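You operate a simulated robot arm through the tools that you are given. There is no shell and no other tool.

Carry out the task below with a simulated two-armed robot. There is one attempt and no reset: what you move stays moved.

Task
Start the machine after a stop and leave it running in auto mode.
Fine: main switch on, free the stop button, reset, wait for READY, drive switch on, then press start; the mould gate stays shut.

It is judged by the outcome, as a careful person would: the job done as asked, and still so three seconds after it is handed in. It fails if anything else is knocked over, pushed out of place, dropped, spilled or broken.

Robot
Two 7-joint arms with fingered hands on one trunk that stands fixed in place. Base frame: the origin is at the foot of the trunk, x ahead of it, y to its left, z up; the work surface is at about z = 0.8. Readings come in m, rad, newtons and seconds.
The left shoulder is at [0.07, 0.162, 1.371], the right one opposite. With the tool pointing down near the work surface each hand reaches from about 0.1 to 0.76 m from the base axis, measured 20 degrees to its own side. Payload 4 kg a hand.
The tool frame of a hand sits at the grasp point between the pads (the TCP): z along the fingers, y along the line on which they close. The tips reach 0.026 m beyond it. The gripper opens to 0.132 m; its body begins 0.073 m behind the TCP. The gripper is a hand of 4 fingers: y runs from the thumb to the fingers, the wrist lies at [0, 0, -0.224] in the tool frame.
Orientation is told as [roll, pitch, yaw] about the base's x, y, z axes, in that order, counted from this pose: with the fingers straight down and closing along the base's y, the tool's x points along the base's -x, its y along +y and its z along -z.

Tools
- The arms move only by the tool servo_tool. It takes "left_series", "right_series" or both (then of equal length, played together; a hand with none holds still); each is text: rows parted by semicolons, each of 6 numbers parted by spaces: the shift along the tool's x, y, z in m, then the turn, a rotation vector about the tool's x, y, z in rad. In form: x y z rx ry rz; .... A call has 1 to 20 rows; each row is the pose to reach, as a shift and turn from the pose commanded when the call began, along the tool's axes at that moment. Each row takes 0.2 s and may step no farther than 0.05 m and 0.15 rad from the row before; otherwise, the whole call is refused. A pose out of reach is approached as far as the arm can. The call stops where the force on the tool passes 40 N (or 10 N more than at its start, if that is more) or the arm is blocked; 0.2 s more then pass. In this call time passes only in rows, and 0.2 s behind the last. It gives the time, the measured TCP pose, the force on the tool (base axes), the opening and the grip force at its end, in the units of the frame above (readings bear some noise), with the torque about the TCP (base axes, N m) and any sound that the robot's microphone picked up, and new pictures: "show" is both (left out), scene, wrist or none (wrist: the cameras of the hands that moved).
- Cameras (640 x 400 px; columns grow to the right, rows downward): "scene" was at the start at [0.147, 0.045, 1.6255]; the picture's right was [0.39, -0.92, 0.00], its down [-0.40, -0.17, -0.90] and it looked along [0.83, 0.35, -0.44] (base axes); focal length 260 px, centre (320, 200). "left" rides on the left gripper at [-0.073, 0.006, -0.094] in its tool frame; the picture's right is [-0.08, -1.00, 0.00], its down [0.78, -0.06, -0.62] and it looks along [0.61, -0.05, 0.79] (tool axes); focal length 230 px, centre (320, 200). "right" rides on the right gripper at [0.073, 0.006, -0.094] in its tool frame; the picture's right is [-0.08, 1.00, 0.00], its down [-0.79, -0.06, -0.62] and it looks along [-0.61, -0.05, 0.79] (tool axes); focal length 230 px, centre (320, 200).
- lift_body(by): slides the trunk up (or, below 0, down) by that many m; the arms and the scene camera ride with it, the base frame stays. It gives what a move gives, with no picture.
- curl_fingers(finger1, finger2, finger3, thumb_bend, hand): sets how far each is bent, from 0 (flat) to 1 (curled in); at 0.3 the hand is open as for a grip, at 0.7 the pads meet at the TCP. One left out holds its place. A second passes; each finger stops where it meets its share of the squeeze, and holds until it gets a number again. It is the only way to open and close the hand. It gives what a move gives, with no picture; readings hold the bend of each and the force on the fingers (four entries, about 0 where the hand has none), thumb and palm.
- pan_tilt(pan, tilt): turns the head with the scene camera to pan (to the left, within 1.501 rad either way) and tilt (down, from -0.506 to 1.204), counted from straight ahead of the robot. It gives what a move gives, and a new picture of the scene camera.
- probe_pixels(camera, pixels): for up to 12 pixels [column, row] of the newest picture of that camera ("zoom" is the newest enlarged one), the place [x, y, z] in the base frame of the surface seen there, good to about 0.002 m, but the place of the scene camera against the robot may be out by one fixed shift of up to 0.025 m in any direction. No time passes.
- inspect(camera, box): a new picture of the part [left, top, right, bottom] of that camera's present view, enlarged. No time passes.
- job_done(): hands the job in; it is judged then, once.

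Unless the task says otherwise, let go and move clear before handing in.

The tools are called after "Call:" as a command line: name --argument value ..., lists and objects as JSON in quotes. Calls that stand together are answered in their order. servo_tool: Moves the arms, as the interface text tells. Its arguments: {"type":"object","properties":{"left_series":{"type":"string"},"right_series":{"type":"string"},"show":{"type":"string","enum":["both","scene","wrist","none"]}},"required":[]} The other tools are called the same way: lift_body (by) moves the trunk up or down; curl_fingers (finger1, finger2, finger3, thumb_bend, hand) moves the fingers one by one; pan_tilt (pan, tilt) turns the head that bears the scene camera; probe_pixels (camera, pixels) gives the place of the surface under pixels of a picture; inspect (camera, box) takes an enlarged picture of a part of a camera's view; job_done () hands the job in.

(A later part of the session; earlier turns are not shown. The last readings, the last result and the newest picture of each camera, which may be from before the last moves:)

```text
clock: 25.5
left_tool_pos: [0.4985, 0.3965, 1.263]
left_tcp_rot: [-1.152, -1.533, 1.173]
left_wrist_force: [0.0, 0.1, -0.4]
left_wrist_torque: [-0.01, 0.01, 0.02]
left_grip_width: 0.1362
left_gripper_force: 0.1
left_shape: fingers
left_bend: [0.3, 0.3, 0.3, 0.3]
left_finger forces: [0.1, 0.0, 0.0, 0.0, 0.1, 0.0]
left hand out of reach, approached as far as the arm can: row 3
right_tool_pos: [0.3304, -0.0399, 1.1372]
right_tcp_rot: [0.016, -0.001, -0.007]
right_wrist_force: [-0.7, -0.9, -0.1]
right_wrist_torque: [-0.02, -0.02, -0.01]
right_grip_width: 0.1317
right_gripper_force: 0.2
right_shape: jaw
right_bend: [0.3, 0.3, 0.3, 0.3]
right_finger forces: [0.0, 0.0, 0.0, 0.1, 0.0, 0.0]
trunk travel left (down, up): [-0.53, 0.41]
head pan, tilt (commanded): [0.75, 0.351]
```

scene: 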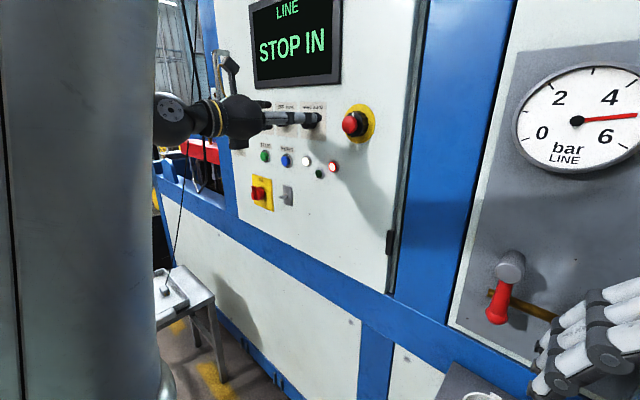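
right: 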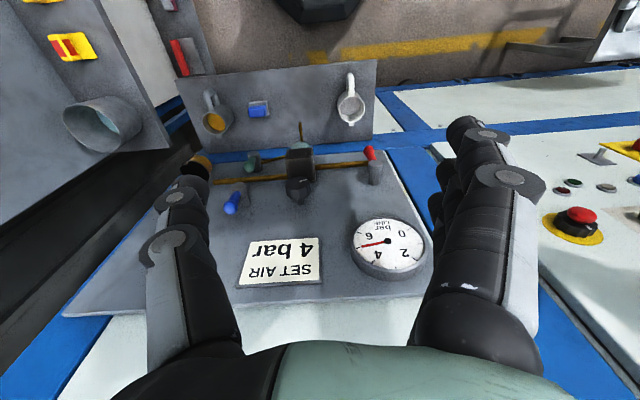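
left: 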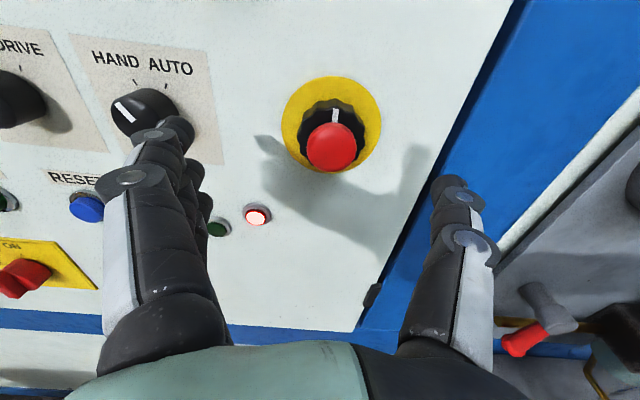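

At the inner edge the left arm is still slightly short of y=0.39. I'll lower the trunk another 0.1 m for more room (the right hand stays well above the shelf) and then raise the hand back in line with the E-stop.

Call:
lift_body --by -0.1

Call:
servo_tool --left_series "-0.036 -0.002 0 0 0 0; -0.072 -0.004 0 0 0 0; -0.107 -0.0065 0 0 0 0" --show "both"

```text
clock: 26.8
left_tool_pos: [0.4998, 0.3932, 1.166]
left_tcp_rot: [-1.308, -1.531, 1.32]
left_wrist_force: [-0.9, -0.6, 0.3]
left_wrist_torque: [0.01, 0.03, 0.04]
left_grip_width: 0.136
left_gripper_force: 0.0
left_shape: fingers
left_bend: [0.3, 0.3, 0.3, 0.3]
left_finger forces: [0.0, 0.0, 0.0, 0.0, 0.1, 0.1]
right_tool_pos: [0.3304, -0.0399, 1.0377]
right_tcp_rot: [0.015, -0.001, -0.005]
right_wrist_force: [-0.1, -0.1, 0.0]
right_wrist_torque: [0.0, 0.01, 0.05]
right_grip_width: 0.1318
right_gripper_force: 0.1
right_shape: jaw
right_bend: [0.3, 0.3, 0.3, 0.3]
right_finger forces: [0.0, 0.0, 0.0, 0.0, 0.0, 0.1]
trunk travel left (down, up): [-0.43, 0.51]
head pan, tilt (commanded): [0.75, 0.351]
```

```text
clock: 27.6
left_tool_pos: [0.4997, 0.3937, 1.1661]
left_tcp_rot: [-1.364, -1.532, 1.374]
left_wrist_force: [-0.2, 0.1, -0.1]
left_wrist_torque: [0.01, 0.01, -0.02]
left_grip_width: 0.1357
left_gripper_force: 0.1
left_shape: fingers
left_bend: [0.3, 0.3, 0.3, 0.3]
left_finger forces: [0.0, 0.0, 0.0, 0.0, 0.1, 0.0]
left hand out of reach, approached as far as the arm can: row 1, 2, 3
right_tool_pos: [0.3318, -0.0391, 1.0367]
right_tcp_rot: [0.017, 0.0, -0.009]
right_wrist_force: [0.3, 0.0, -0.8]
right_wrist_torque: [0.02, -0.01, -0.01]
right_grip_width: 0.132
right_gripper_force: 0.0
right_shape: jaw
right_bend: [0.3, 0.3, 0.3, 0.3]
right_finger forces: [0.1, 0.1, 0.0, 0.0, 0.0, 0.1]
trunk travel left (down, up): [-0.43, 0.51]
head pan, tilt (commanded): [0.75, 0.351]
```

scene: 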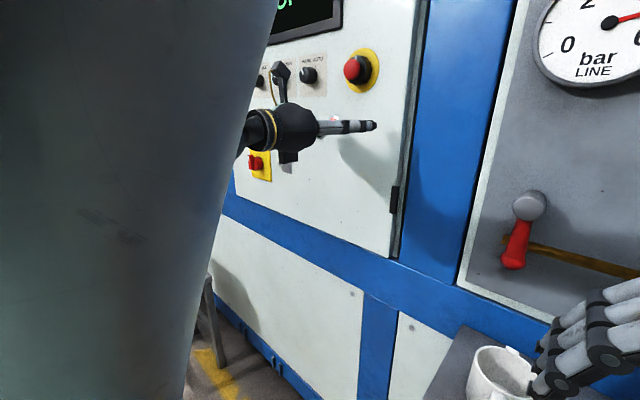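
left: 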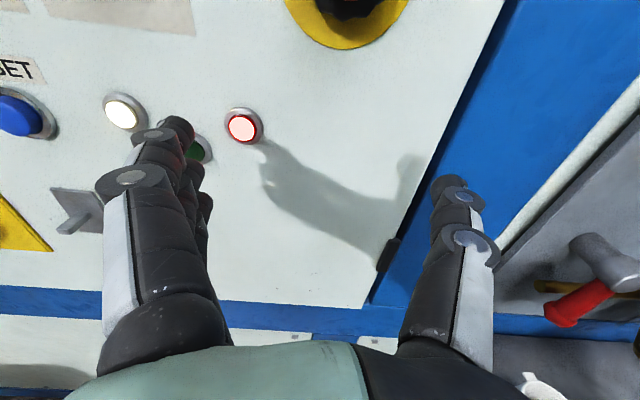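

The left arm can't rise further inward with the shoulder this low, so a higher shoulder should free the wrist. I'll raise the trunk by 0.3 m (tips stay 0.02 m in front of the E-stop cap) and then come down to the E-stop.

Call:
lift_body --by 0.3

Call:
servo_tool --left_series "0.03 0 0 0 0 0; 0.06 0 0 0 0 0; 0.09 0 0 0 0 0; 0.12 0 0 0 0 0; 0.15 0 0 0 0 0" --show "both"

```text
clock: 30.6
left_tool_pos: [0.5004, 0.3935, 1.4668]
left_tcp_rot: [-1.362, -1.532, 1.374]
left_wrist_force: [0.1, -0.5, 0.7]
left_wrist_torque: [-0.04, 0.01, 0.0]
left_grip_width: 0.1359
left_gripper_force: 0.0
left_shape: fingers
left_bend: [0.3, 0.3, 0.3, 0.3]
left_finger forces: [0.1, 0.1, 0.0, 0.0, 0.0, 0.1]
right_tool_pos: [0.332, -0.0395, 1.3368]
right_tcp_rot: [0.016, 0.001, -0.008]
right_wrist_force: [-0.8, 0.0, 0.5]
right_wrist_torque: [0.03, 0.0, -0.03]
right_grip_width: 0.1318
right_gripper_force: 0.1
right_shape: jaw
right_bend: [0.3, 0.3, 0.3, 0.3]
right_finger forces: [0.0, 0.0, 0.1, 0.1, 0.1, 0.0]
trunk travel left (down, up): [-0.73, 0.21]
head pan, tilt (commanded): [0.75, 0.351]
```

```text
clock: 31.8
left_tool_pos: [0.5106, 0.3914, 1.323]
left_tcp_rot: [-0.113, -1.562, 0.116]
left_wrist_force: [-0.1, -0.2, 0.7]
left_wrist_torque: [0.01, -0.05, 0.0]
left_grip_width: 0.1358
left_gripper_force: 0.0
left_shape: fingers
left_bend: [0.3, 0.3, 0.3, 0.3]
left_finger forces: [0.0, 0.0, 0.0, 0.0, 0.0, 0.0]
left hand out of reach, approached as far as the arm can: row 5
right_tool_pos: [0.3326, -0.0376, 1.3364]
right_tcp_rot: [0.013, 0.001, -0.009]
right_wrist_force: [0.8, 0.4, 0.2]
right_wrist_torque: [-0.05, -0.02, 0.01]
right_grip_width: 0.1317
right_gripper_force: 0.1
right_shape: jaw
right_bend: [0.3, 0.3, 0.3, 0.3]
right_finger forces: [0.0, 0.1, 0.0, 0.0, 0.1, 0.0]
trunk travel left (down, up): [-0.73, 0.21]
head pan, tilt (commanded): [0.75, 0.351]
```

scene: 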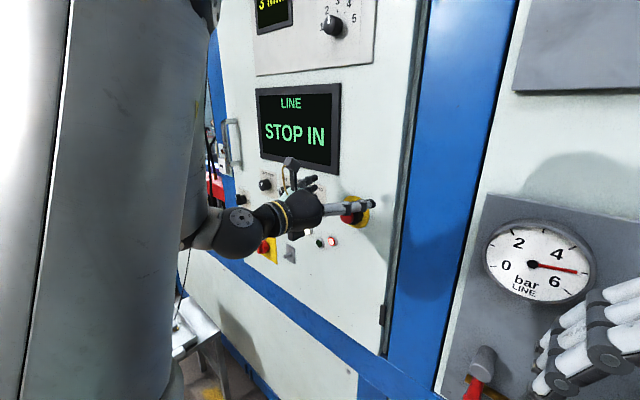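
left: 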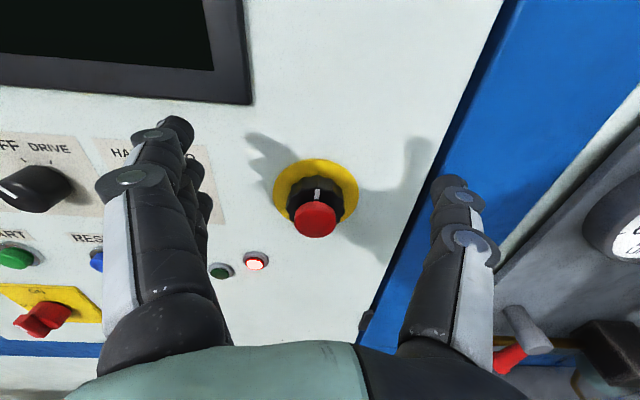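

The hand is now properly oriented at (0.511, 0.391, 1.323) and only the minimum arm fold limits it. I'll lower the trunk 0.055 m, which puts the hand level with the E-stop, then check the alignment.

Call:
lift_body --by -0.055

Call:
servo_tool --left_series "0 0 0.01 0 0 0; 0 0 0.02 0 0 0" --show "both"

```text
clock: 32.8
left_tool_pos: [0.5082, 0.3892, 1.2695]
left_tcp_rot: [0.056, -1.563, -0.054]
left_wrist_force: [-0.6, -0.6, 0.1]
left_wrist_torque: [-0.02, -0.04, 0.03]
left_grip_width: 0.136
left_gripper_force: 0.0
left_shape: fingers
left_bend: [0.3, 0.3, 0.3, 0.3]
left_finger forces: [0.0, 0.0, 0.0, 0.0, 0.1, 0.0]
right_tool_pos: [0.3305, -0.0402, 1.2834]
right_tcp_rot: [0.016, 0.001, -0.007]
right_wrist_force: [-0.1, 0.1, -0.3]
right_wrist_torque: [-0.01, -0.01, 0.06]
right_grip_width: 0.1318
right_gripper_force: 0.0
right_shape: jaw
right_bend: [0.3, 0.3, 0.3, 0.3]
right_finger forces: [0.1, 0.1, 0.0, 0.0, 0.1, 0.0]
trunk travel left (down, up): [-0.675, 0.265]
head pan, tilt (commanded): [0.75, 0.351]
```

```text
clock: 33.4
left_tool_pos: [0.5295, 0.389, 1.2694]
left_tcp_rot: [0.018, -1.563, -0.014]
left_wrist_force: [0.5, -0.3, -0.6]
left_wrist_torque: [0.01, -0.02, -0.01]
left_grip_width: 0.1358
left_gripper_force: 0.2
left_shape: fingers
left_bend: [0.3, 0.3, 0.3, 0.3]
left_finger forces: [0.0, 0.0, 0.0, 0.1, 0.0, 0.0]
right_tool_pos: [0.3326, -0.039, 1.2828]
right_tcp_rot: [0.014, 0.001, -0.007]
right_wrist_force: [-1.0, 0.2, 0.0]
right_wrist_torque: [0.02, 0.0, -0.03]
right_grip_width: 0.1319
right_gripper_force: 0.1
right_shape: jaw
right_bend: [0.3, 0.3, 0.3, 0.3]
right_finger forces: [0.1, 0.0, 0.1, 0.0, 0.0, 0.0]
trunk travel left (down, up): [-0.675, 0.265]
head pan, tilt (commanded): [0.75, 0.351]
```

scene: 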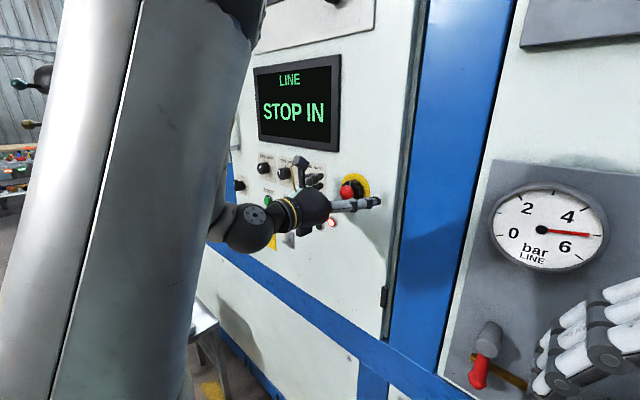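
left: 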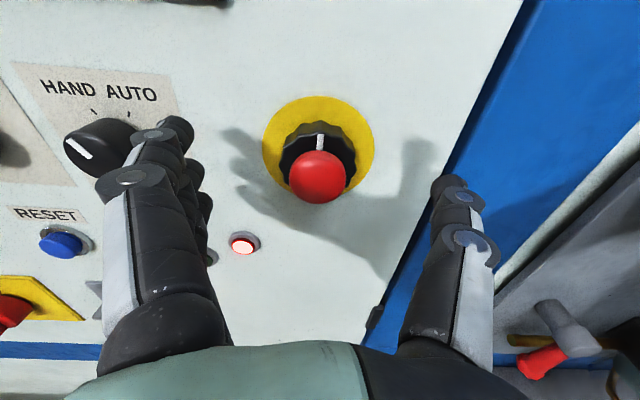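

The hand is centred on the E-stop at (0.5295, 0.389, 1.269). I'll pre-roll by -0.6 rad so there is room for a clockwise twist, then advance so the tips reach the ribbed collar.

Call:
servo_tool --left_series "0 0 0 0 0 -0.15; 0 0 0 0 0 -0.3; 0 0 0 0 0 -0.45; 0 0 0 0 0 -0.6; 0 0 0.013 0 0 -0.6; 0 0 0.026 0 0 -0.6" --show "wrist"

```text
clock: 34.8
left_tool_pos: [0.5553, 0.388, 1.2683]
left_tcp_rot: [-1.554, -0.969, 1.558]
left_wrist_force: [0.6, -0.3, -0.4]
left_wrist_torque: [0.02, -0.01, 0.01]
left_grip_width: 0.1364
left_gripper_force: 0.1
left_shape: fingers
left_bend: [0.3, 0.3, 0.3, 0.3]
left_finger forces: [0.0, 0.0, 0.0, 0.0, 0.0, 0.0]
right_tool_pos: [0.3321, -0.04, 1.281]
right_tcp_rot: [0.017, 0.003, -0.009]
right_wrist_force: [0.6, 0.0, 0.0]
right_wrist_torque: [-0.01, 0.0, -0.01]
right_grip_width: 0.1318
right_gripper_force: 0.1
right_shape: jaw
right_bend: [0.3, 0.3, 0.3, 0.3]
right_finger forces: [0.0, 0.0, 0.1, 0.0, 0.0, 0.1]
trunk travel left (down, up): [-0.675, 0.265]
head pan, tilt (commanded): [0.75, 0.351]
```

left: 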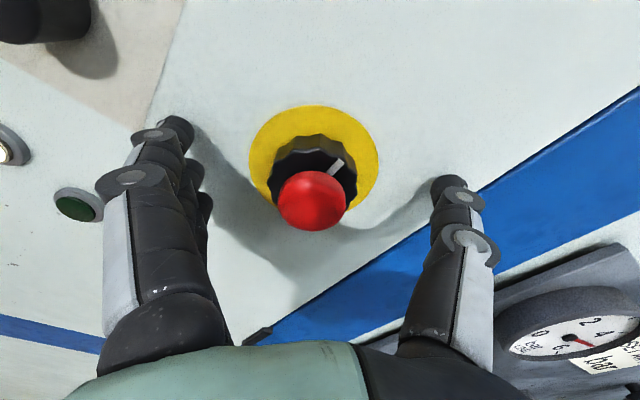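

Tips sit at x≈0.581 around the collar with no contact, and the cap is at (312,200). I'll close on the collar.

Call:
curl_fingers --hand "left" --finger1 0.7 --finger2 0.7 --finger3 0.7 --thumb_bend 0.7

Call:
inspect --camera "left" --box '[192, 90, 448, 250]'

```text
clock: 35.8
left_tool_pos: [0.5549, 0.3901, 1.2691]
left_tcp_rot: [-1.557, -0.97, 1.562]
left_wrist_force: [0.2, 2.9, -1.1]
left_wrist_torque: [0.03, 0.08, 0.13]
left_grip_width: 0.0382
left_gripper_force: 16.7
left_shape: fingers
left_bend: [0.63, 0.55, 0.6, 0.63]
left_finger forces: [5.5, 7.1, 6.6, 0.0, 16.0, 0.0]
right_tool_pos: [0.3315, -0.0382, 1.282]
right_tcp_rot: [0.016, 0.001, -0.006]
right_wrist_force: [0.5, 0.1, -0.4]
right_wrist_torque: [0.0, -0.01, -0.01]
right_grip_width: 0.1315
right_gripper_force: 0.0
right_shape: jaw
right_bend: [0.3, 0.3, 0.3, 0.3]
right_finger forces: [0.0, 0.1, 0.0, 0.1, 0.0, 0.0]
trunk travel left (down, up): [-0.675, 0.265]
head pan, tilt (commanded): [0.75, 0.351]
```

```text
2.50 times, centred on (320, 170) of left
```

zoom: 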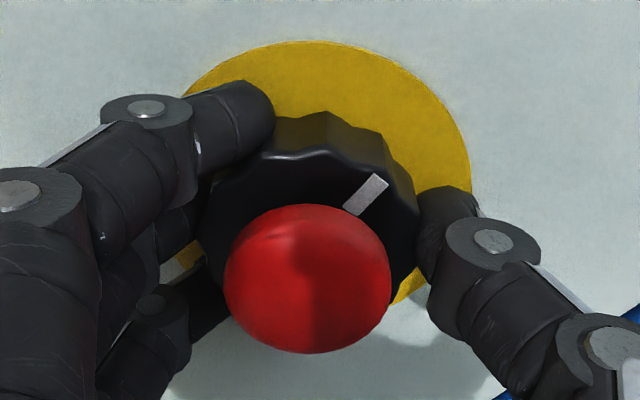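

All fingers and the thumb hold the collar (16.7 N). I'll twist clockwise by 0.6 rad and watch the result.

Call:
servo_tool --left_series "0 0 0 0 0 0.15; 0 0 0 0 0 0.3; 0 0 0 0 0 0.45; 0 0 0 0 0 0.6" --show "both"

Call:
inspect --camera "left" --box '[192, 90, 448, 250]'

```text
clock: 36.8
left_tool_pos: [0.5549, 0.3883, 1.268]
left_tcp_rot: [0.234, -1.561, -0.232]
left_wrist_force: [-1.8, -0.3, -5.2]
left_wrist_torque: [-0.02, 0.1, 0.05]
left_grip_width: 0.0378
left_gripper_force: 18.1
left_shape: fingers
left_bend: [0.64, 0.56, 0.61, 0.63]
left_finger forces: [4.1, 6.3, 7.7, 0.1, 17.7, 0.0]
right_tool_pos: [0.3311, -0.0387, 1.2817]
right_tcp_rot: [0.015, 0.002, -0.008]
right_wrist_force: [-0.2, 0.1, -0.6]
right_wrist_torque: [0.0, 0.01, 0.02]
right_grip_width: 0.1317
right_gripper_force: 0.1
right_shape: jaw
right_bend: [0.3, 0.3, 0.3, 0.3]
right_finger forces: [0.1, 0.1, 0.0, 0.0, 0.0, 0.1]
trunk travel left (down, up): [-0.675, 0.265]
head pan, tilt (commanded): [0.75, 0.351]
```

scene: 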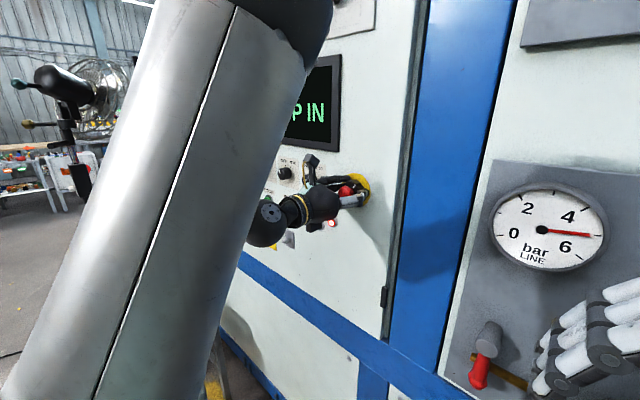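
left: 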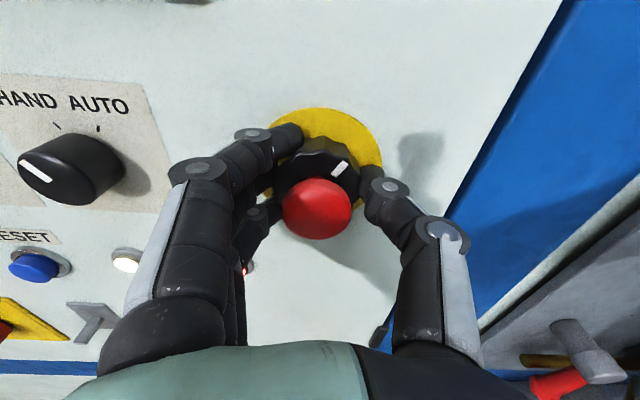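

```text
2.50 times, centred on (320, 170) of left
```

zoom: 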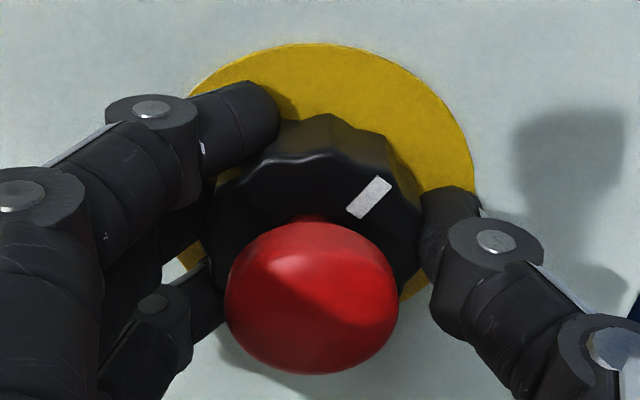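

The collar turned with the hand and the red cap seems to stand farther out. I'll probe the cap and look at the display and lamps.

Call:
probe_pixels --camera "left" --pixels '[[317, 210], [317, 225], [340, 170]]'

Call:
inspect --camera "scene" --box '[270, 50, 398, 130]'

```text
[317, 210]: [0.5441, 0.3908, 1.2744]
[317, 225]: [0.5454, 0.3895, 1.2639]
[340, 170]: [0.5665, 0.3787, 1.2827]
```

```text
5.00 times, centred on (334, 90) of scene
```

zoom: 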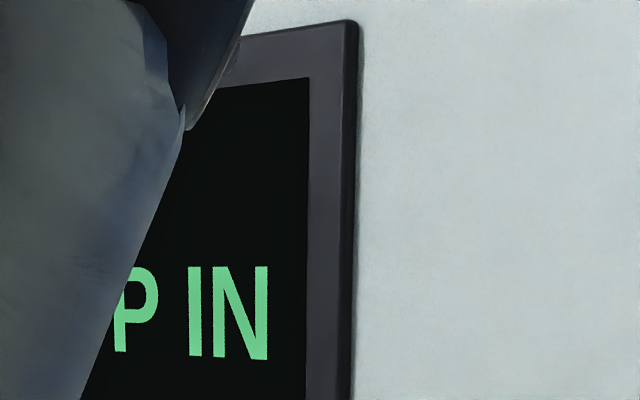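

The cap has come out about 5 mm but the display still says STOP IN, so the twist may be incomplete. I'll twist another 0.3 rad.

Call:
servo_tool --left_series "0 0 0 0 0 0.1; 0 0 0 0 0 0.2; 0 0 0 0 0 0.3" --show "both"

Call:
probe_pixels --camera "left" --pixels '[[317, 205], [317, 220]]'

Call:
inspect --camera "left" --box '[192, 90, 448, 250]'

```text
clock: 37.6
left_tool_pos: [0.5564, 0.3886, 1.2686]
left_tcp_rot: [1.54, -1.269, -1.539]
left_wrist_force: [-3.0, -1.8, -7.7]
left_wrist_torque: [-0.08, 0.17, 0.02]
left_grip_width: 0.0381
left_gripper_force: 20.0
left_shape: fingers
left_bend: [0.65, 0.57, 0.61, 0.63]
left_finger forces: [3.7, 7.9, 7.6, 0.1, 19.1, 0.1]
right_tool_pos: [0.3315, -0.0378, 1.2812]
right_tcp_rot: [0.017, 0.003, -0.008]
right_wrist_force: [0.4, 0.1, 0.5]
right_wrist_torque: [-0.02, 0.01, 0.02]
right_grip_width: 0.132
right_gripper_force: 0.0
right_shape: jaw
right_bend: [0.3, 0.3, 0.3, 0.3]
right_finger forces: [0.0, 0.0, 0.1, 0.0, 0.0, 0.0]
trunk travel left (down, up): [-0.675, 0.265]
head pan, tilt (commanded): [0.75, 0.351]
```

scene: 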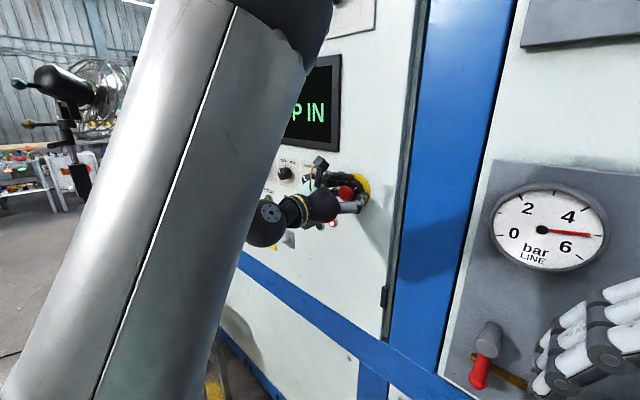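
left: 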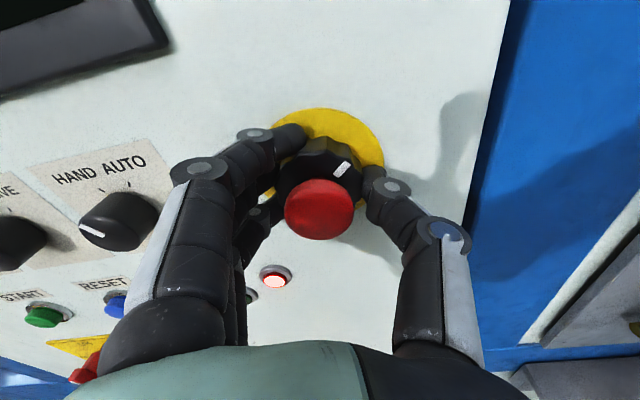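

```text
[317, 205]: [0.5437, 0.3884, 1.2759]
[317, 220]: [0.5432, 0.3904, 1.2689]
```

```text
2.50 times, centred on (320, 170) of left
```

zoom: 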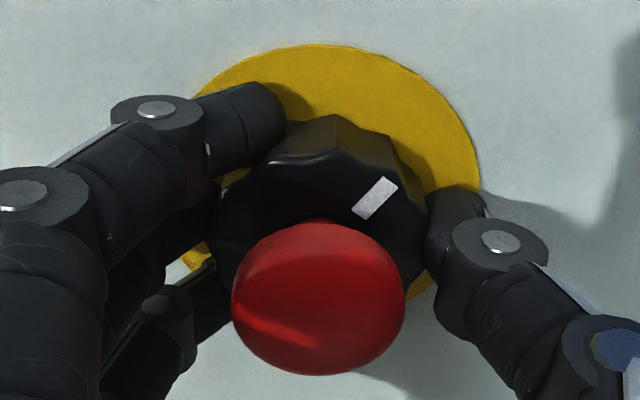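

The cap is out about 6 mm and the mark has turned about 0.9 rad, but the display still ends in "P IN". I'll twist a little more and feel for an end stop.

Call:
servo_tool --left_series "0 0 0 0 0 0.1; 0 0 0 0 0 0.2; 0 0 0 0 0 0.3" --show "both"

Call:
probe_pixels --camera "left" --pixels '[[317, 205], [317, 220]]'

Call:
inspect --camera "left" --box '[192, 90, 448, 250]'

```text
clock: 38.4
left_tool_pos: [0.5564, 0.3883, 1.2688]
left_tcp_rot: [1.555, -0.968, -1.554]
left_wrist_force: [-3.0, -1.8, -10.1]
left_wrist_torque: [-0.11, 0.16, 0.0]
left_grip_width: 0.0378
left_gripper_force: 19.9
left_shape: fingers
left_bend: [0.65, 0.58, 0.62, 0.63]
left_finger forces: [3.5, 8.6, 7.1, 0.1, 20.7, 0.0]
right_tool_pos: [0.3317, -0.0393, 1.282]
right_tcp_rot: [0.015, 0.003, -0.006]
right_wrist_force: [-1.0, 0.2, 0.2]
right_wrist_torque: [0.03, 0.0, -0.02]
right_grip_width: 0.1319
right_gripper_force: 0.0
right_shape: jaw
right_bend: [0.3, 0.3, 0.3, 0.3]
right_finger forces: [0.0, 0.1, 0.0, 0.0, 0.1, 0.1]
trunk travel left (down, up): [-0.675, 0.265]
head pan, tilt (commanded): [0.75, 0.351]
```

scene: 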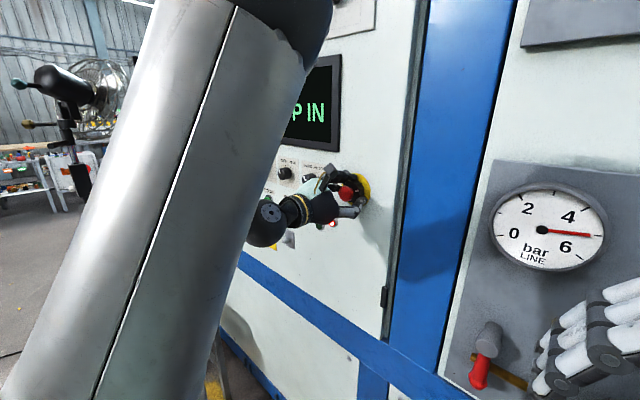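
left: 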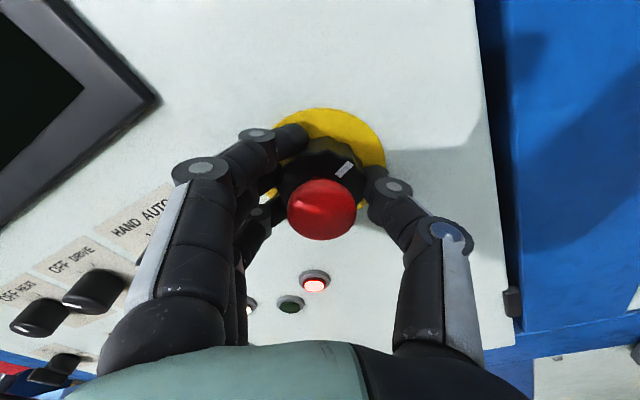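

```text
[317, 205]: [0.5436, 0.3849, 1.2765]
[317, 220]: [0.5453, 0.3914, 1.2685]
```

```text
2.50 times, centred on (320, 170) of left
```

zoom: 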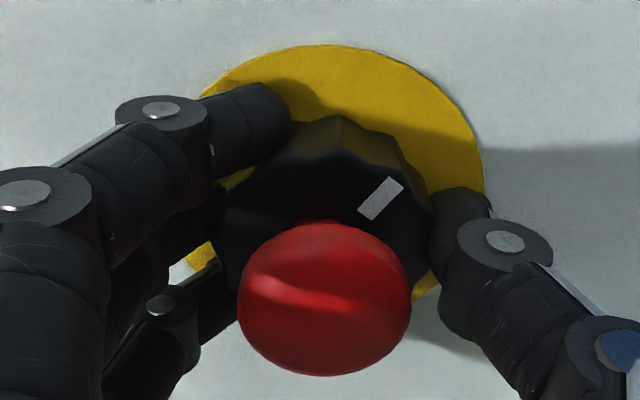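

The cap stays out at x≈0.544 while the collar follows the hand with slowly rising torque, so it looks released with a spring-back collar. I'll open the hand and check whether the cap stays out.

Call:
curl_fingers --hand "left" --finger1 0.3 --finger2 0.3 --finger3 0.3 --thumb_bend 0.3

Call:
inspect --camera "left" --box '[192, 90, 448, 250]'

Call:
inspect --camera "scene" --box '[240, 50, 400, 250]'

```text
clock: 39.4
left_tool_pos: [0.5555, 0.3898, 1.2685]
left_tcp_rot: [1.558, -0.97, -1.557]
left_wrist_force: [0.5, 0.0, -0.7]
left_wrist_torque: [-0.03, -0.01, -0.01]
left_grip_width: 0.1356
left_gripper_force: 0.1
left_shape: fingers
left_bend: [0.3, 0.3, 0.3, 0.3]
left_finger forces: [0.0, 0.1, 0.0, 0.0, 0.0, 0.1]
right_tool_pos: [0.3316, -0.0389, 1.2819]
right_tcp_rot: [0.014, 0.001, -0.007]
right_wrist_force: [0.8, 0.0, -0.5]
right_wrist_torque: [0.01, 0.02, 0.0]
right_grip_width: 0.1318
right_gripper_force: 0.1
right_shape: jaw
right_bend: [0.3, 0.3, 0.3, 0.3]
right_finger forces: [0.0, 0.0, 0.0, 0.1, 0.0, 0.0]
trunk travel left (down, up): [-0.675, 0.265]
head pan, tilt (commanded): [0.75, 0.351]
```

```text
2.50 times, centred on (320, 170) of left
```

zoom: 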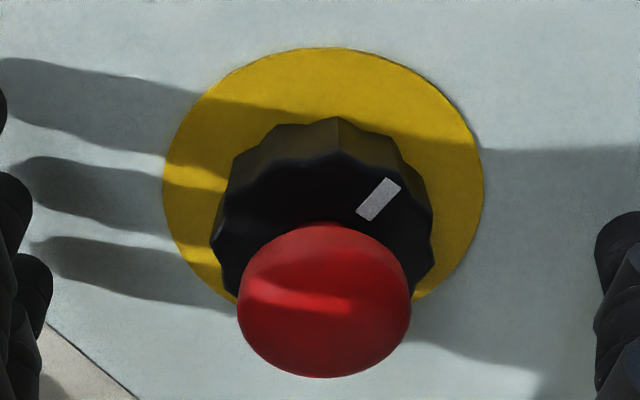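

```text
2.00 times, centred on (320, 150) of scene
```

zoom: 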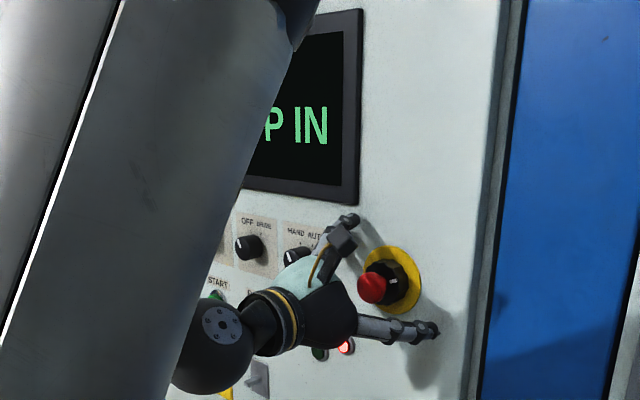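

The cap stays out at the released height with the mark turned, so the stop button is freed. I'll back out a little, roll the hand level again and slide straight up past the cap before moving left.

Call:
servo_tool --left_series "0 0 -0.015 0 0 0; 0 0 -0.03 0 0 0; 0 0 -0.03 0 0 -0.15; 0 0 -0.03 0 0 -0.3; 0 0 -0.03 0 0 -0.45; 0 0 -0.03 0 0 -0.6" --show "wrist"

```text
clock: 40.8
left_tool_pos: [0.5245, 0.3892, 1.2688]
left_tcp_rot: [-0.336, -1.562, 0.341]
left_wrist_force: [-0.3, 0.3, 0.0]
left_wrist_torque: [-0.03, -0.02, -0.01]
left_grip_width: 0.1356
left_gripper_force: 0.0
left_shape: fingers
left_bend: [0.3, 0.3, 0.3, 0.3]
left_finger forces: [0.0, 0.0, 0.1, 0.0, 0.0, 0.0]
left hand out of reach, approached as far as the arm can: row 2
right_tool_pos: [0.3313, -0.0384, 1.282]
right_tcp_rot: [0.014, -0.001, -0.007]
right_wrist_force: [0.0, 1.1, 0.4]
right_wrist_torque: [-0.01, -0.02, -0.04]
right_grip_width: 0.1321
right_gripper_force: 0.2
right_shape: jaw
right_bend: [0.3, 0.3, 0.3, 0.3]
right_finger forces: [0.0, 0.0, 0.0, 0.1, 0.1, 0.0]
trunk travel left (down, up): [-0.675, 0.265]
head pan, tilt (commanded): [0.75, 0.351]
```

left: 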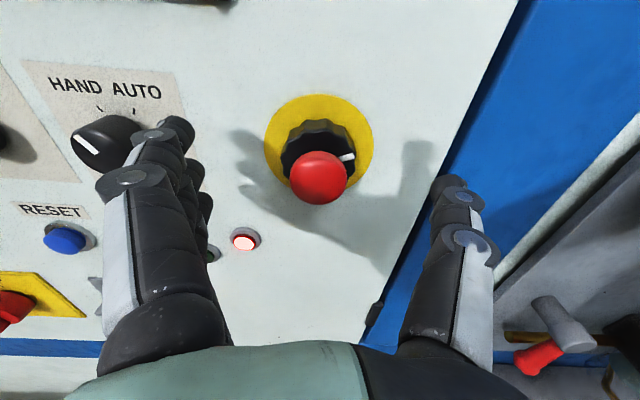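

The collar mark now points to the right at (348,157) and the cap stays proud. I'll go up past the cap, then left to look at the mode knob.

Call:
servo_tool --left_series "-0.04 0 0 0 0 0; -0.08 0 0 0 0 0; -0.08 0.045 -0.02 0 0 0; -0.08 0.09 -0.035 0 0 0; -0.08 0.138 -0.045 0 0 0" --show "both"

```text
clock: 42.0
left_tool_pos: [0.4809, 0.5273, 1.3493]
left_tcp_rot: [-0.151, -1.562, 0.155]
left_wrist_force: [-0.3, 0.7, 0.8]
left_wrist_torque: [0.0, 0.02, -0.01]
left_grip_width: 0.1358
left_gripper_force: 0.0
left_shape: fingers
left_bend: [0.3, 0.3, 0.3, 0.3]
left_finger forces: [0.0, 0.0, 0.0, 0.0, 0.0, 0.0]
right_tool_pos: [0.3303, -0.0378, 1.2814]
right_tcp_rot: [0.016, 0.0, -0.005]
right_wrist_force: [0.2, -0.1, -0.1]
right_wrist_torque: [0.03, 0.01, -0.04]
right_grip_width: 0.1321
right_gripper_force: 0.0
right_shape: jaw
right_bend: [0.3, 0.3, 0.3, 0.3]
right_finger forces: [0.1, 0.1, 0.0, 0.0, 0.0, 0.1]
trunk travel left (down, up): [-0.675, 0.265]
head pan, tilt (commanded): [0.75, 0.351]
```

scene: 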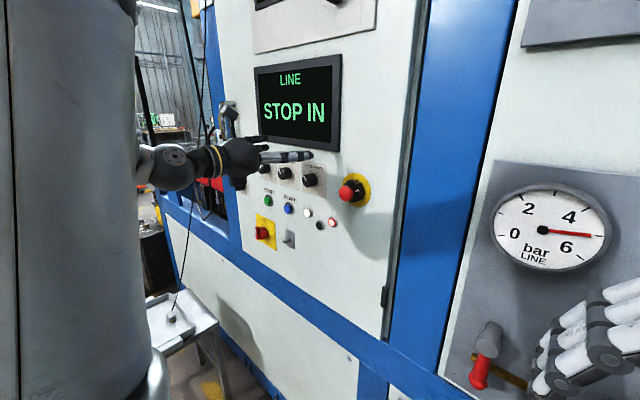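
left: 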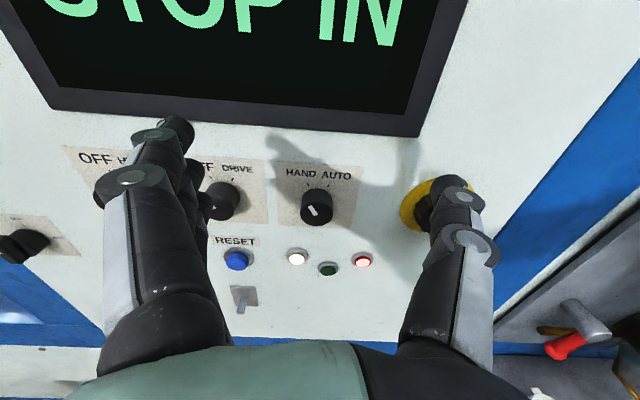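

The display still shows "LINE STOP IN"; I'll enlarge it and the E-stop to see whether the stop is really released or merely awaits the reset.

Call:
inspect --camera "scene" --box '[240, 50, 368, 130]'

Call:
inspect --camera "scene" --box '[310, 160, 390, 210]'

Call:
inspect --camera "scene" --box '[235, 0, 395, 100]'

Call:
inspect --camera "left" --box '[250, 150, 378, 230]'

```text
5.00 times, centred on (304, 90) of scene
```

zoom: 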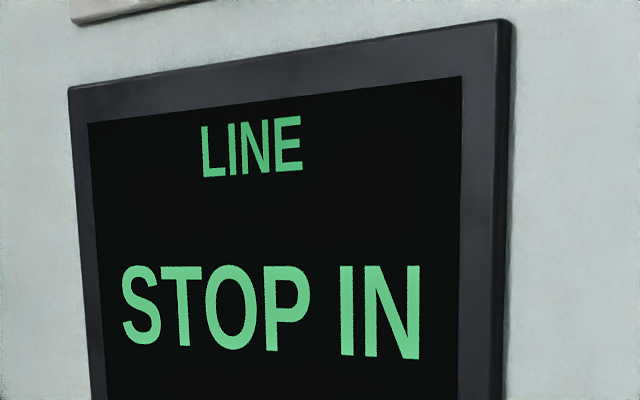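

```text
8.00 times, centred on (350, 185) of scene
```

zoom: 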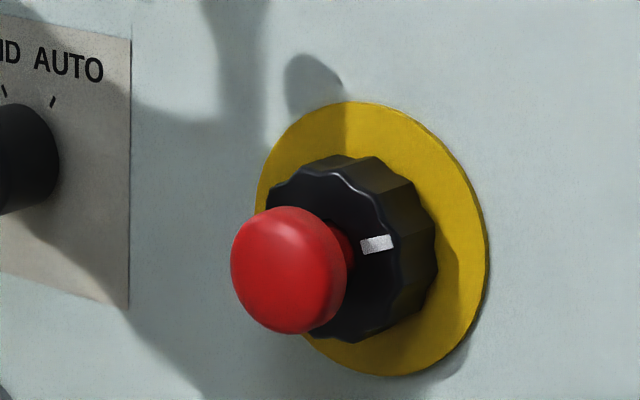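

```text
4.00 times, centred on (315, 50) of scene
```

zoom: 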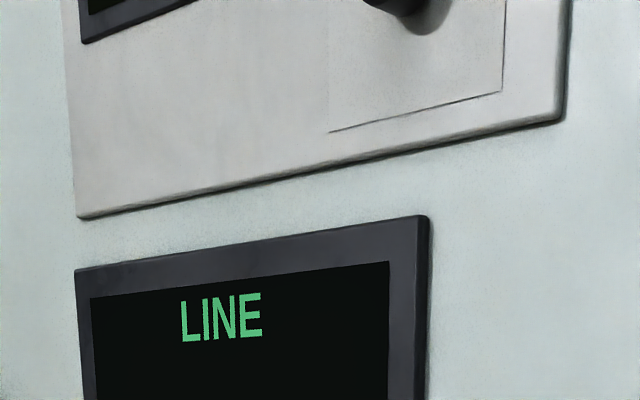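

```text
5.00 times, centred on (314, 190) of left
```

zoom: 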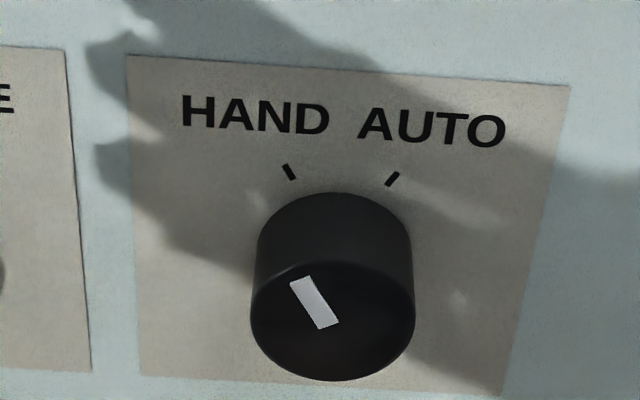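

The E-stop cap stands out on its stem with the mark turned right, so the message probably waits for RESET. I'll measure the mode knob and its ticks with the wrist camera.

Call:
probe_pixels --camera "zoom" --pixels '[[290, 172], [392, 179], [333, 315], [262, 310], [405, 310], [333, 270], [330, 370], [335, 200], [335, 230], [298, 282], [328, 325], [150, 70]]'

```text
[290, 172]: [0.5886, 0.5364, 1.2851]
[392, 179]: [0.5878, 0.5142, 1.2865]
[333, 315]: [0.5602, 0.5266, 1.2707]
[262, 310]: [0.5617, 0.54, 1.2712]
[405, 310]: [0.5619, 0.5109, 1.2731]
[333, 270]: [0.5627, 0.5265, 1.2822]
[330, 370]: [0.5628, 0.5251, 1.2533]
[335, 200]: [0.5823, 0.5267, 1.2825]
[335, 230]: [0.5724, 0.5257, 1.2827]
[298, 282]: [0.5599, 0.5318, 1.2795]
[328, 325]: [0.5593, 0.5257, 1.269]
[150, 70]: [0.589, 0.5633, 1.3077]
```

The mode knob's axis is at (y 0.526, z 1.269), radius 15 mm, front x 0.560, with HAND and AUTO at about ±31°. I'll half-close the hand so it fits between the neighbouring controls, then line up with a -0.52 rad pre-roll.

Call:
curl_fingers --hand "left" --finger1 0.5 --finger2 0.5 --finger3 0.5 --thumb_bend 0.5

Call:
servo_tool --left_series "0.027 0 0 0 0 -0.13; 0.054 0 0 0 0 -0.26; 0.08 -0.001 0 0 0 -0.39; 0.08 -0.001 0.02 0 0 -0.52; 0.08 -0.001 0.048 0 0 -0.52" --show "wrist"

```text
clock: 43.0
left_tool_pos: [0.4804, 0.5254, 1.3496]
left_tcp_rot: [0.022, -1.563, -0.018]
left_wrist_force: [0.1, -0.7, 0.1]
left_wrist_torque: [-0.01, 0.02, 0.0]
left_grip_width: 0.0717
left_gripper_force: 0.0
left_shape: fingers
left_bend: [0.5, 0.5, 0.5, 0.5]
left_finger forces: [0.0, 0.0, 0.0, 0.0, 0.0, 0.1]
right_tool_pos: [0.3308, -0.0397, 1.2821]
right_tcp_rot: [0.015, -0.002, -0.007]
right_wrist_force: [-0.8, -0.4, 0.5]
right_wrist_torque: [-0.02, -0.02, -0.02]
right_grip_width: 0.1319
right_gripper_force: 0.0
right_shape: jaw
right_bend: [0.3, 0.3, 0.3, 0.3]
right_finger forces: [0.0, 0.0, 0.0, 0.1, 0.1, 0.0]
trunk travel left (down, up): [-0.675, 0.265]
head pan, tilt (commanded): [0.75, 0.351]
```

```text
clock: 44.2
left_tool_pos: [0.5316, 0.5239, 1.2687]
left_tcp_rot: [-1.552, -1.049, 1.557]
left_wrist_force: [0.0, -0.2, 1.1]
left_wrist_torque: [-0.01, -0.01, 0.02]
left_grip_width: 0.0714
left_gripper_force: 0.1
left_shape: fingers
left_bend: [0.5, 0.5, 0.5, 0.5]
left_finger forces: [0.0, 0.1, 0.0, 0.1, 0.1, 0.0]
right_tool_pos: [0.3342, -0.0408, 1.2816]
right_tcp_rot: [0.014, 0.003, -0.007]
right_wrist_force: [0.0, 0.2, -0.7]
right_wrist_torque: [0.03, 0.05, 0.02]
right_grip_width: 0.1318
right_gripper_force: 0.1
right_shape: jaw
right_bend: [0.3, 0.3, 0.3, 0.3]
right_finger forces: [0.1, 0.0, 0.0, 0.0, 0.0, 0.1]
trunk travel left (down, up): [-0.675, 0.265]
head pan, tilt (commanded): [0.75, 0.351]
```

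left: 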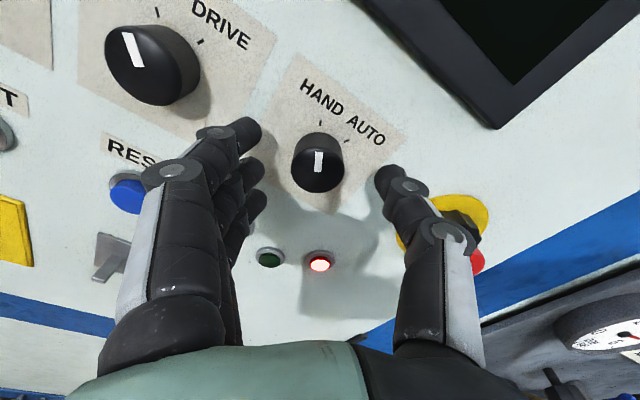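

The knob sits between thumb and fingers at (318,160), with the E-stop and DRIVE knob clear. I'll advance so the tips surround it and then close.

Call:
servo_tool --left_series "-0.001 0.0017 0.012 0 0 0; -0.001 0.0017 0.024 0 0 0" --show "none"

Call:
curl_fingers --hand "left" --finger1 0.7 --finger2 0.7 --finger3 0.7 --thumb_bend 0.7

Call:
inspect --camera "left" --box '[192, 90, 448, 250]'

```text
clock: 44.8
left_tool_pos: [0.554, 0.526, 1.2687]
left_tcp_rot: [-1.554, -1.051, 1.559]
left_wrist_force: [0.3, -0.1, 0.6]
left_wrist_torque: [-0.01, 0.01, -0.03]
left_grip_width: 0.0714
left_gripper_force: 0.1
left_shape: fingers
left_bend: [0.5, 0.5, 0.5, 0.5]
left_finger forces: [0.1, 0.0, 0.1, 0.1, 0.1, 0.1]
right_tool_pos: [0.3312, -0.0399, 1.2808]
right_tcp_rot: [0.016, 0.002, -0.007]
right_wrist_force: [0.1, 0.5, 0.0]
right_wrist_torque: [0.0, 0.03, 0.02]
right_grip_width: 0.1317
right_gripper_force: 0.1
right_shape: jaw
right_bend: [0.3, 0.3, 0.3, 0.3]
right_finger forces: [0.0, 0.0, 0.0, 0.0, 0.1, 0.1]
trunk travel left (down, up): [-0.675, 0.265]
head pan, tilt (commanded): [0.75, 0.351]
```

```text
clock: 45.8
left_tool_pos: [0.5524, 0.5275, 1.269]
left_tcp_rot: [-1.558, -1.05, 1.56]
left_wrist_force: [1.6, -0.4, 2.2]
left_wrist_torque: [0.02, -0.01, 0.07]
left_grip_width: 0.0242
left_gripper_force: 10.7
left_shape: fingers
left_bend: [0.7, 0.62, 0.67, 0.65]
left_finger forces: [0.1, 7.3, 2.5, 0.0, 11.4, 0.0]
right_tool_pos: [0.3311, -0.039, 1.2814]
right_tcp_rot: [0.014, -0.001, -0.007]
right_wrist_force: [0.7, -0.2, -0.2]
right_wrist_torque: [0.01, 0.0, 0.01]
right_grip_width: 0.132
right_gripper_force: 0.0
right_shape: jaw
right_bend: [0.3, 0.3, 0.3, 0.3]
right_finger forces: [0.1, 0.1, 0.1, 0.0, 0.0, 0.0]
trunk travel left (down, up): [-0.675, 0.265]
head pan, tilt (commanded): [0.75, 0.351]
```

```text
2.50 times, centred on (320, 170) of left
```

zoom: 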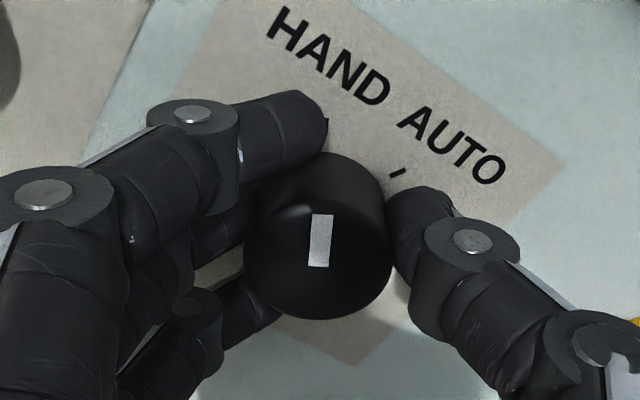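

The knob is held by thumb and fingers (10.7 N). I'll twist it clockwise about 1.08 rad from HAND to AUTO.

Call:
servo_tool --left_series "0 0 0 0 0 0.15; 0 0 0 0 0 0.3; 0 0 0 0 0 0.45; 0 0 0 0 0 0.6; 0 0 0 0 0 0.75; 0 0 0 0 0 0.9; 0 0 0 0 0 1.05; 0 0 0 0 0 1.1" --show "both"

Call:
inspect --camera "left" --box '[192, 90, 448, 250]'

```text
clock: 47.6
left_tool_pos: [0.5527, 0.5246, 1.2697]
left_tcp_rot: [1.556, -0.989, -1.558]
left_wrist_force: [2.2, -9.9, 2.1]
left_wrist_torque: [-0.25, -0.03, -0.23]
left_grip_width: 0.0256
left_gripper_force: 12.7
left_shape: fingers
left_bend: [0.7, 0.63, 0.68, 0.65]
left_finger forces: [0.1, 5.0, 2.5, 0.0, 16.6, 0.0]
right_tool_pos: [0.3324, -0.0416, 1.2821]
right_tcp_rot: [0.018, 0.002, -0.006]
right_wrist_force: [0.4, 0.0, -0.2]
right_wrist_torque: [-0.02, 0.02, 0.02]
right_grip_width: 0.1316
right_gripper_force: 0.1
right_shape: jaw
right_bend: [0.3, 0.3, 0.3, 0.3]
right_finger forces: [0.0, 0.0, 0.0, 0.0, 0.0, 0.0]
trunk travel left (down, up): [-0.675, 0.265]
head pan, tilt (commanded): [0.75, 0.351]
```

scene: 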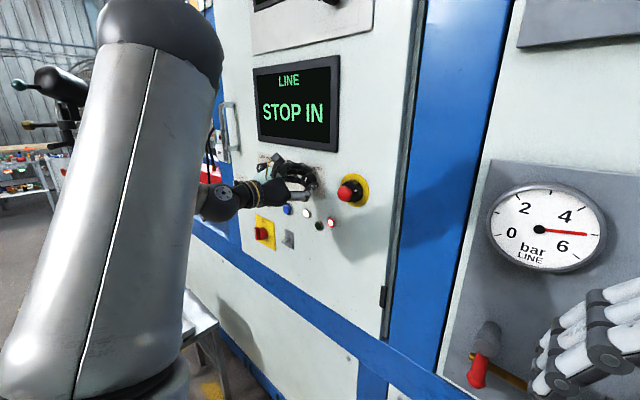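
left: 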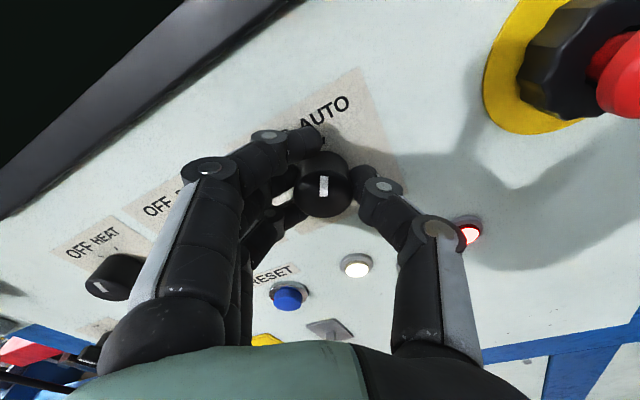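

```text
2.50 times, centred on (320, 170) of left
```

zoom: 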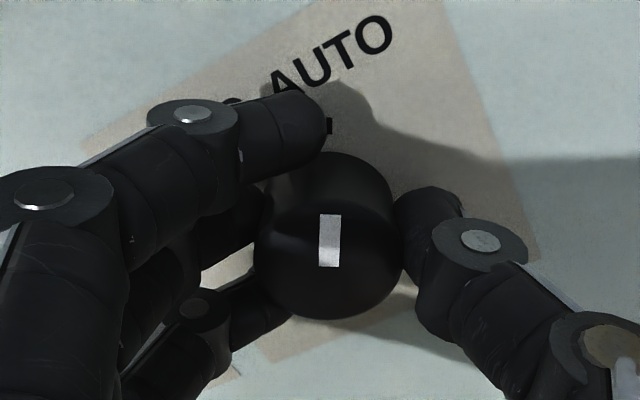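

The mark now lines up with the AUTO tick and an end stop was felt (0.25 N m). I'll open to 0.5, back out 0.05 m and roll level again.

Call:
curl_fingers --hand "left" --finger1 0.5 --finger2 0.5 --finger3 0.5 --thumb_bend 0.5

Call:
servo_tool --left_series "0 0 -0.03 0 0 0; 0 0 -0.06 0 0 0; 0 0 -0.06 0 0 -0.15; 0 0 -0.06 0 0 -0.3; 0 0 -0.06 0 0 -0.45; 0 0 -0.06 0 0 -0.58" --show "both"

```text
clock: 48.6
left_tool_pos: [0.5532, 0.5286, 1.2681]
left_tcp_rot: [1.558, -0.99, -1.555]
left_wrist_force: [0.0, 0.4, 0.5]
left_wrist_torque: [-0.01, -0.04, -0.01]
left_grip_width: 0.0699
left_gripper_force: 0.2
left_shape: fingers
left_bend: [0.5, 0.5, 0.5, 0.5]
left_finger forces: [0.1, 0.0, 0.1, 0.1, 0.0, 0.1]
right_tool_pos: [0.3308, -0.0386, 1.283]
right_tcp_rot: [0.015, -0.001, -0.007]
right_wrist_force: [0.5, -0.2, 1.0]
right_wrist_torque: [0.0, 0.0, 0.02]
right_grip_width: 0.1317
right_gripper_force: 0.0
right_shape: jaw
right_bend: [0.3, 0.3, 0.3, 0.3]
right_finger forces: [0.0, 0.0, 0.1, 0.1, 0.1, 0.0]
trunk travel left (down, up): [-0.675, 0.265]
head pan, tilt (commanded): [0.75, 0.351]
```

```text
clock: 50.0
left_tool_pos: [0.4922, 0.5278, 1.2693]
left_tcp_rot: [-0.282, -1.562, 0.287]
left_wrist_force: [-0.4, 0.9, 0.4]
left_wrist_torque: [0.02, 0.01, 0.0]
left_grip_width: 0.07
left_gripper_force: 0.1
left_shape: fingers
left_bend: [0.5, 0.5, 0.5, 0.5]
left_finger forces: [0.1, 0.0, 0.0, 0.0, 0.1, 0.0]
left hand out of reach, approached as far as the arm can: row 2
right_tool_pos: [0.3327, -0.0399, 1.2815]
right_tcp_rot: [0.016, 0.003, -0.007]
right_wrist_force: [-1.1, -0.6, -0.5]
right_wrist_torque: [-0.01, 0.02, -0.04]
right_grip_width: 0.1319
right_gripper_force: 0.0
right_shape: jaw
right_bend: [0.3, 0.3, 0.3, 0.3]
right_finger forces: [0.0, 0.0, 0.1, 0.1, 0.0, 0.0]
trunk travel left (down, up): [-0.675, 0.265]
head pan, tilt (commanded): [0.75, 0.351]
```

scene: 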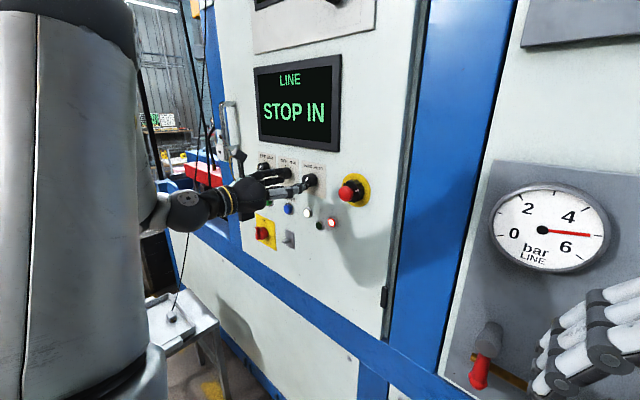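
left: 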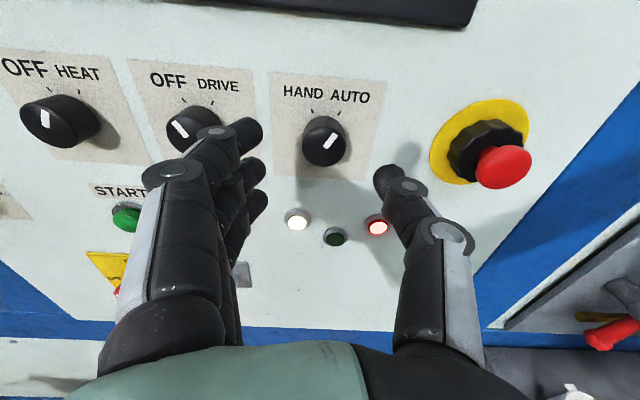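

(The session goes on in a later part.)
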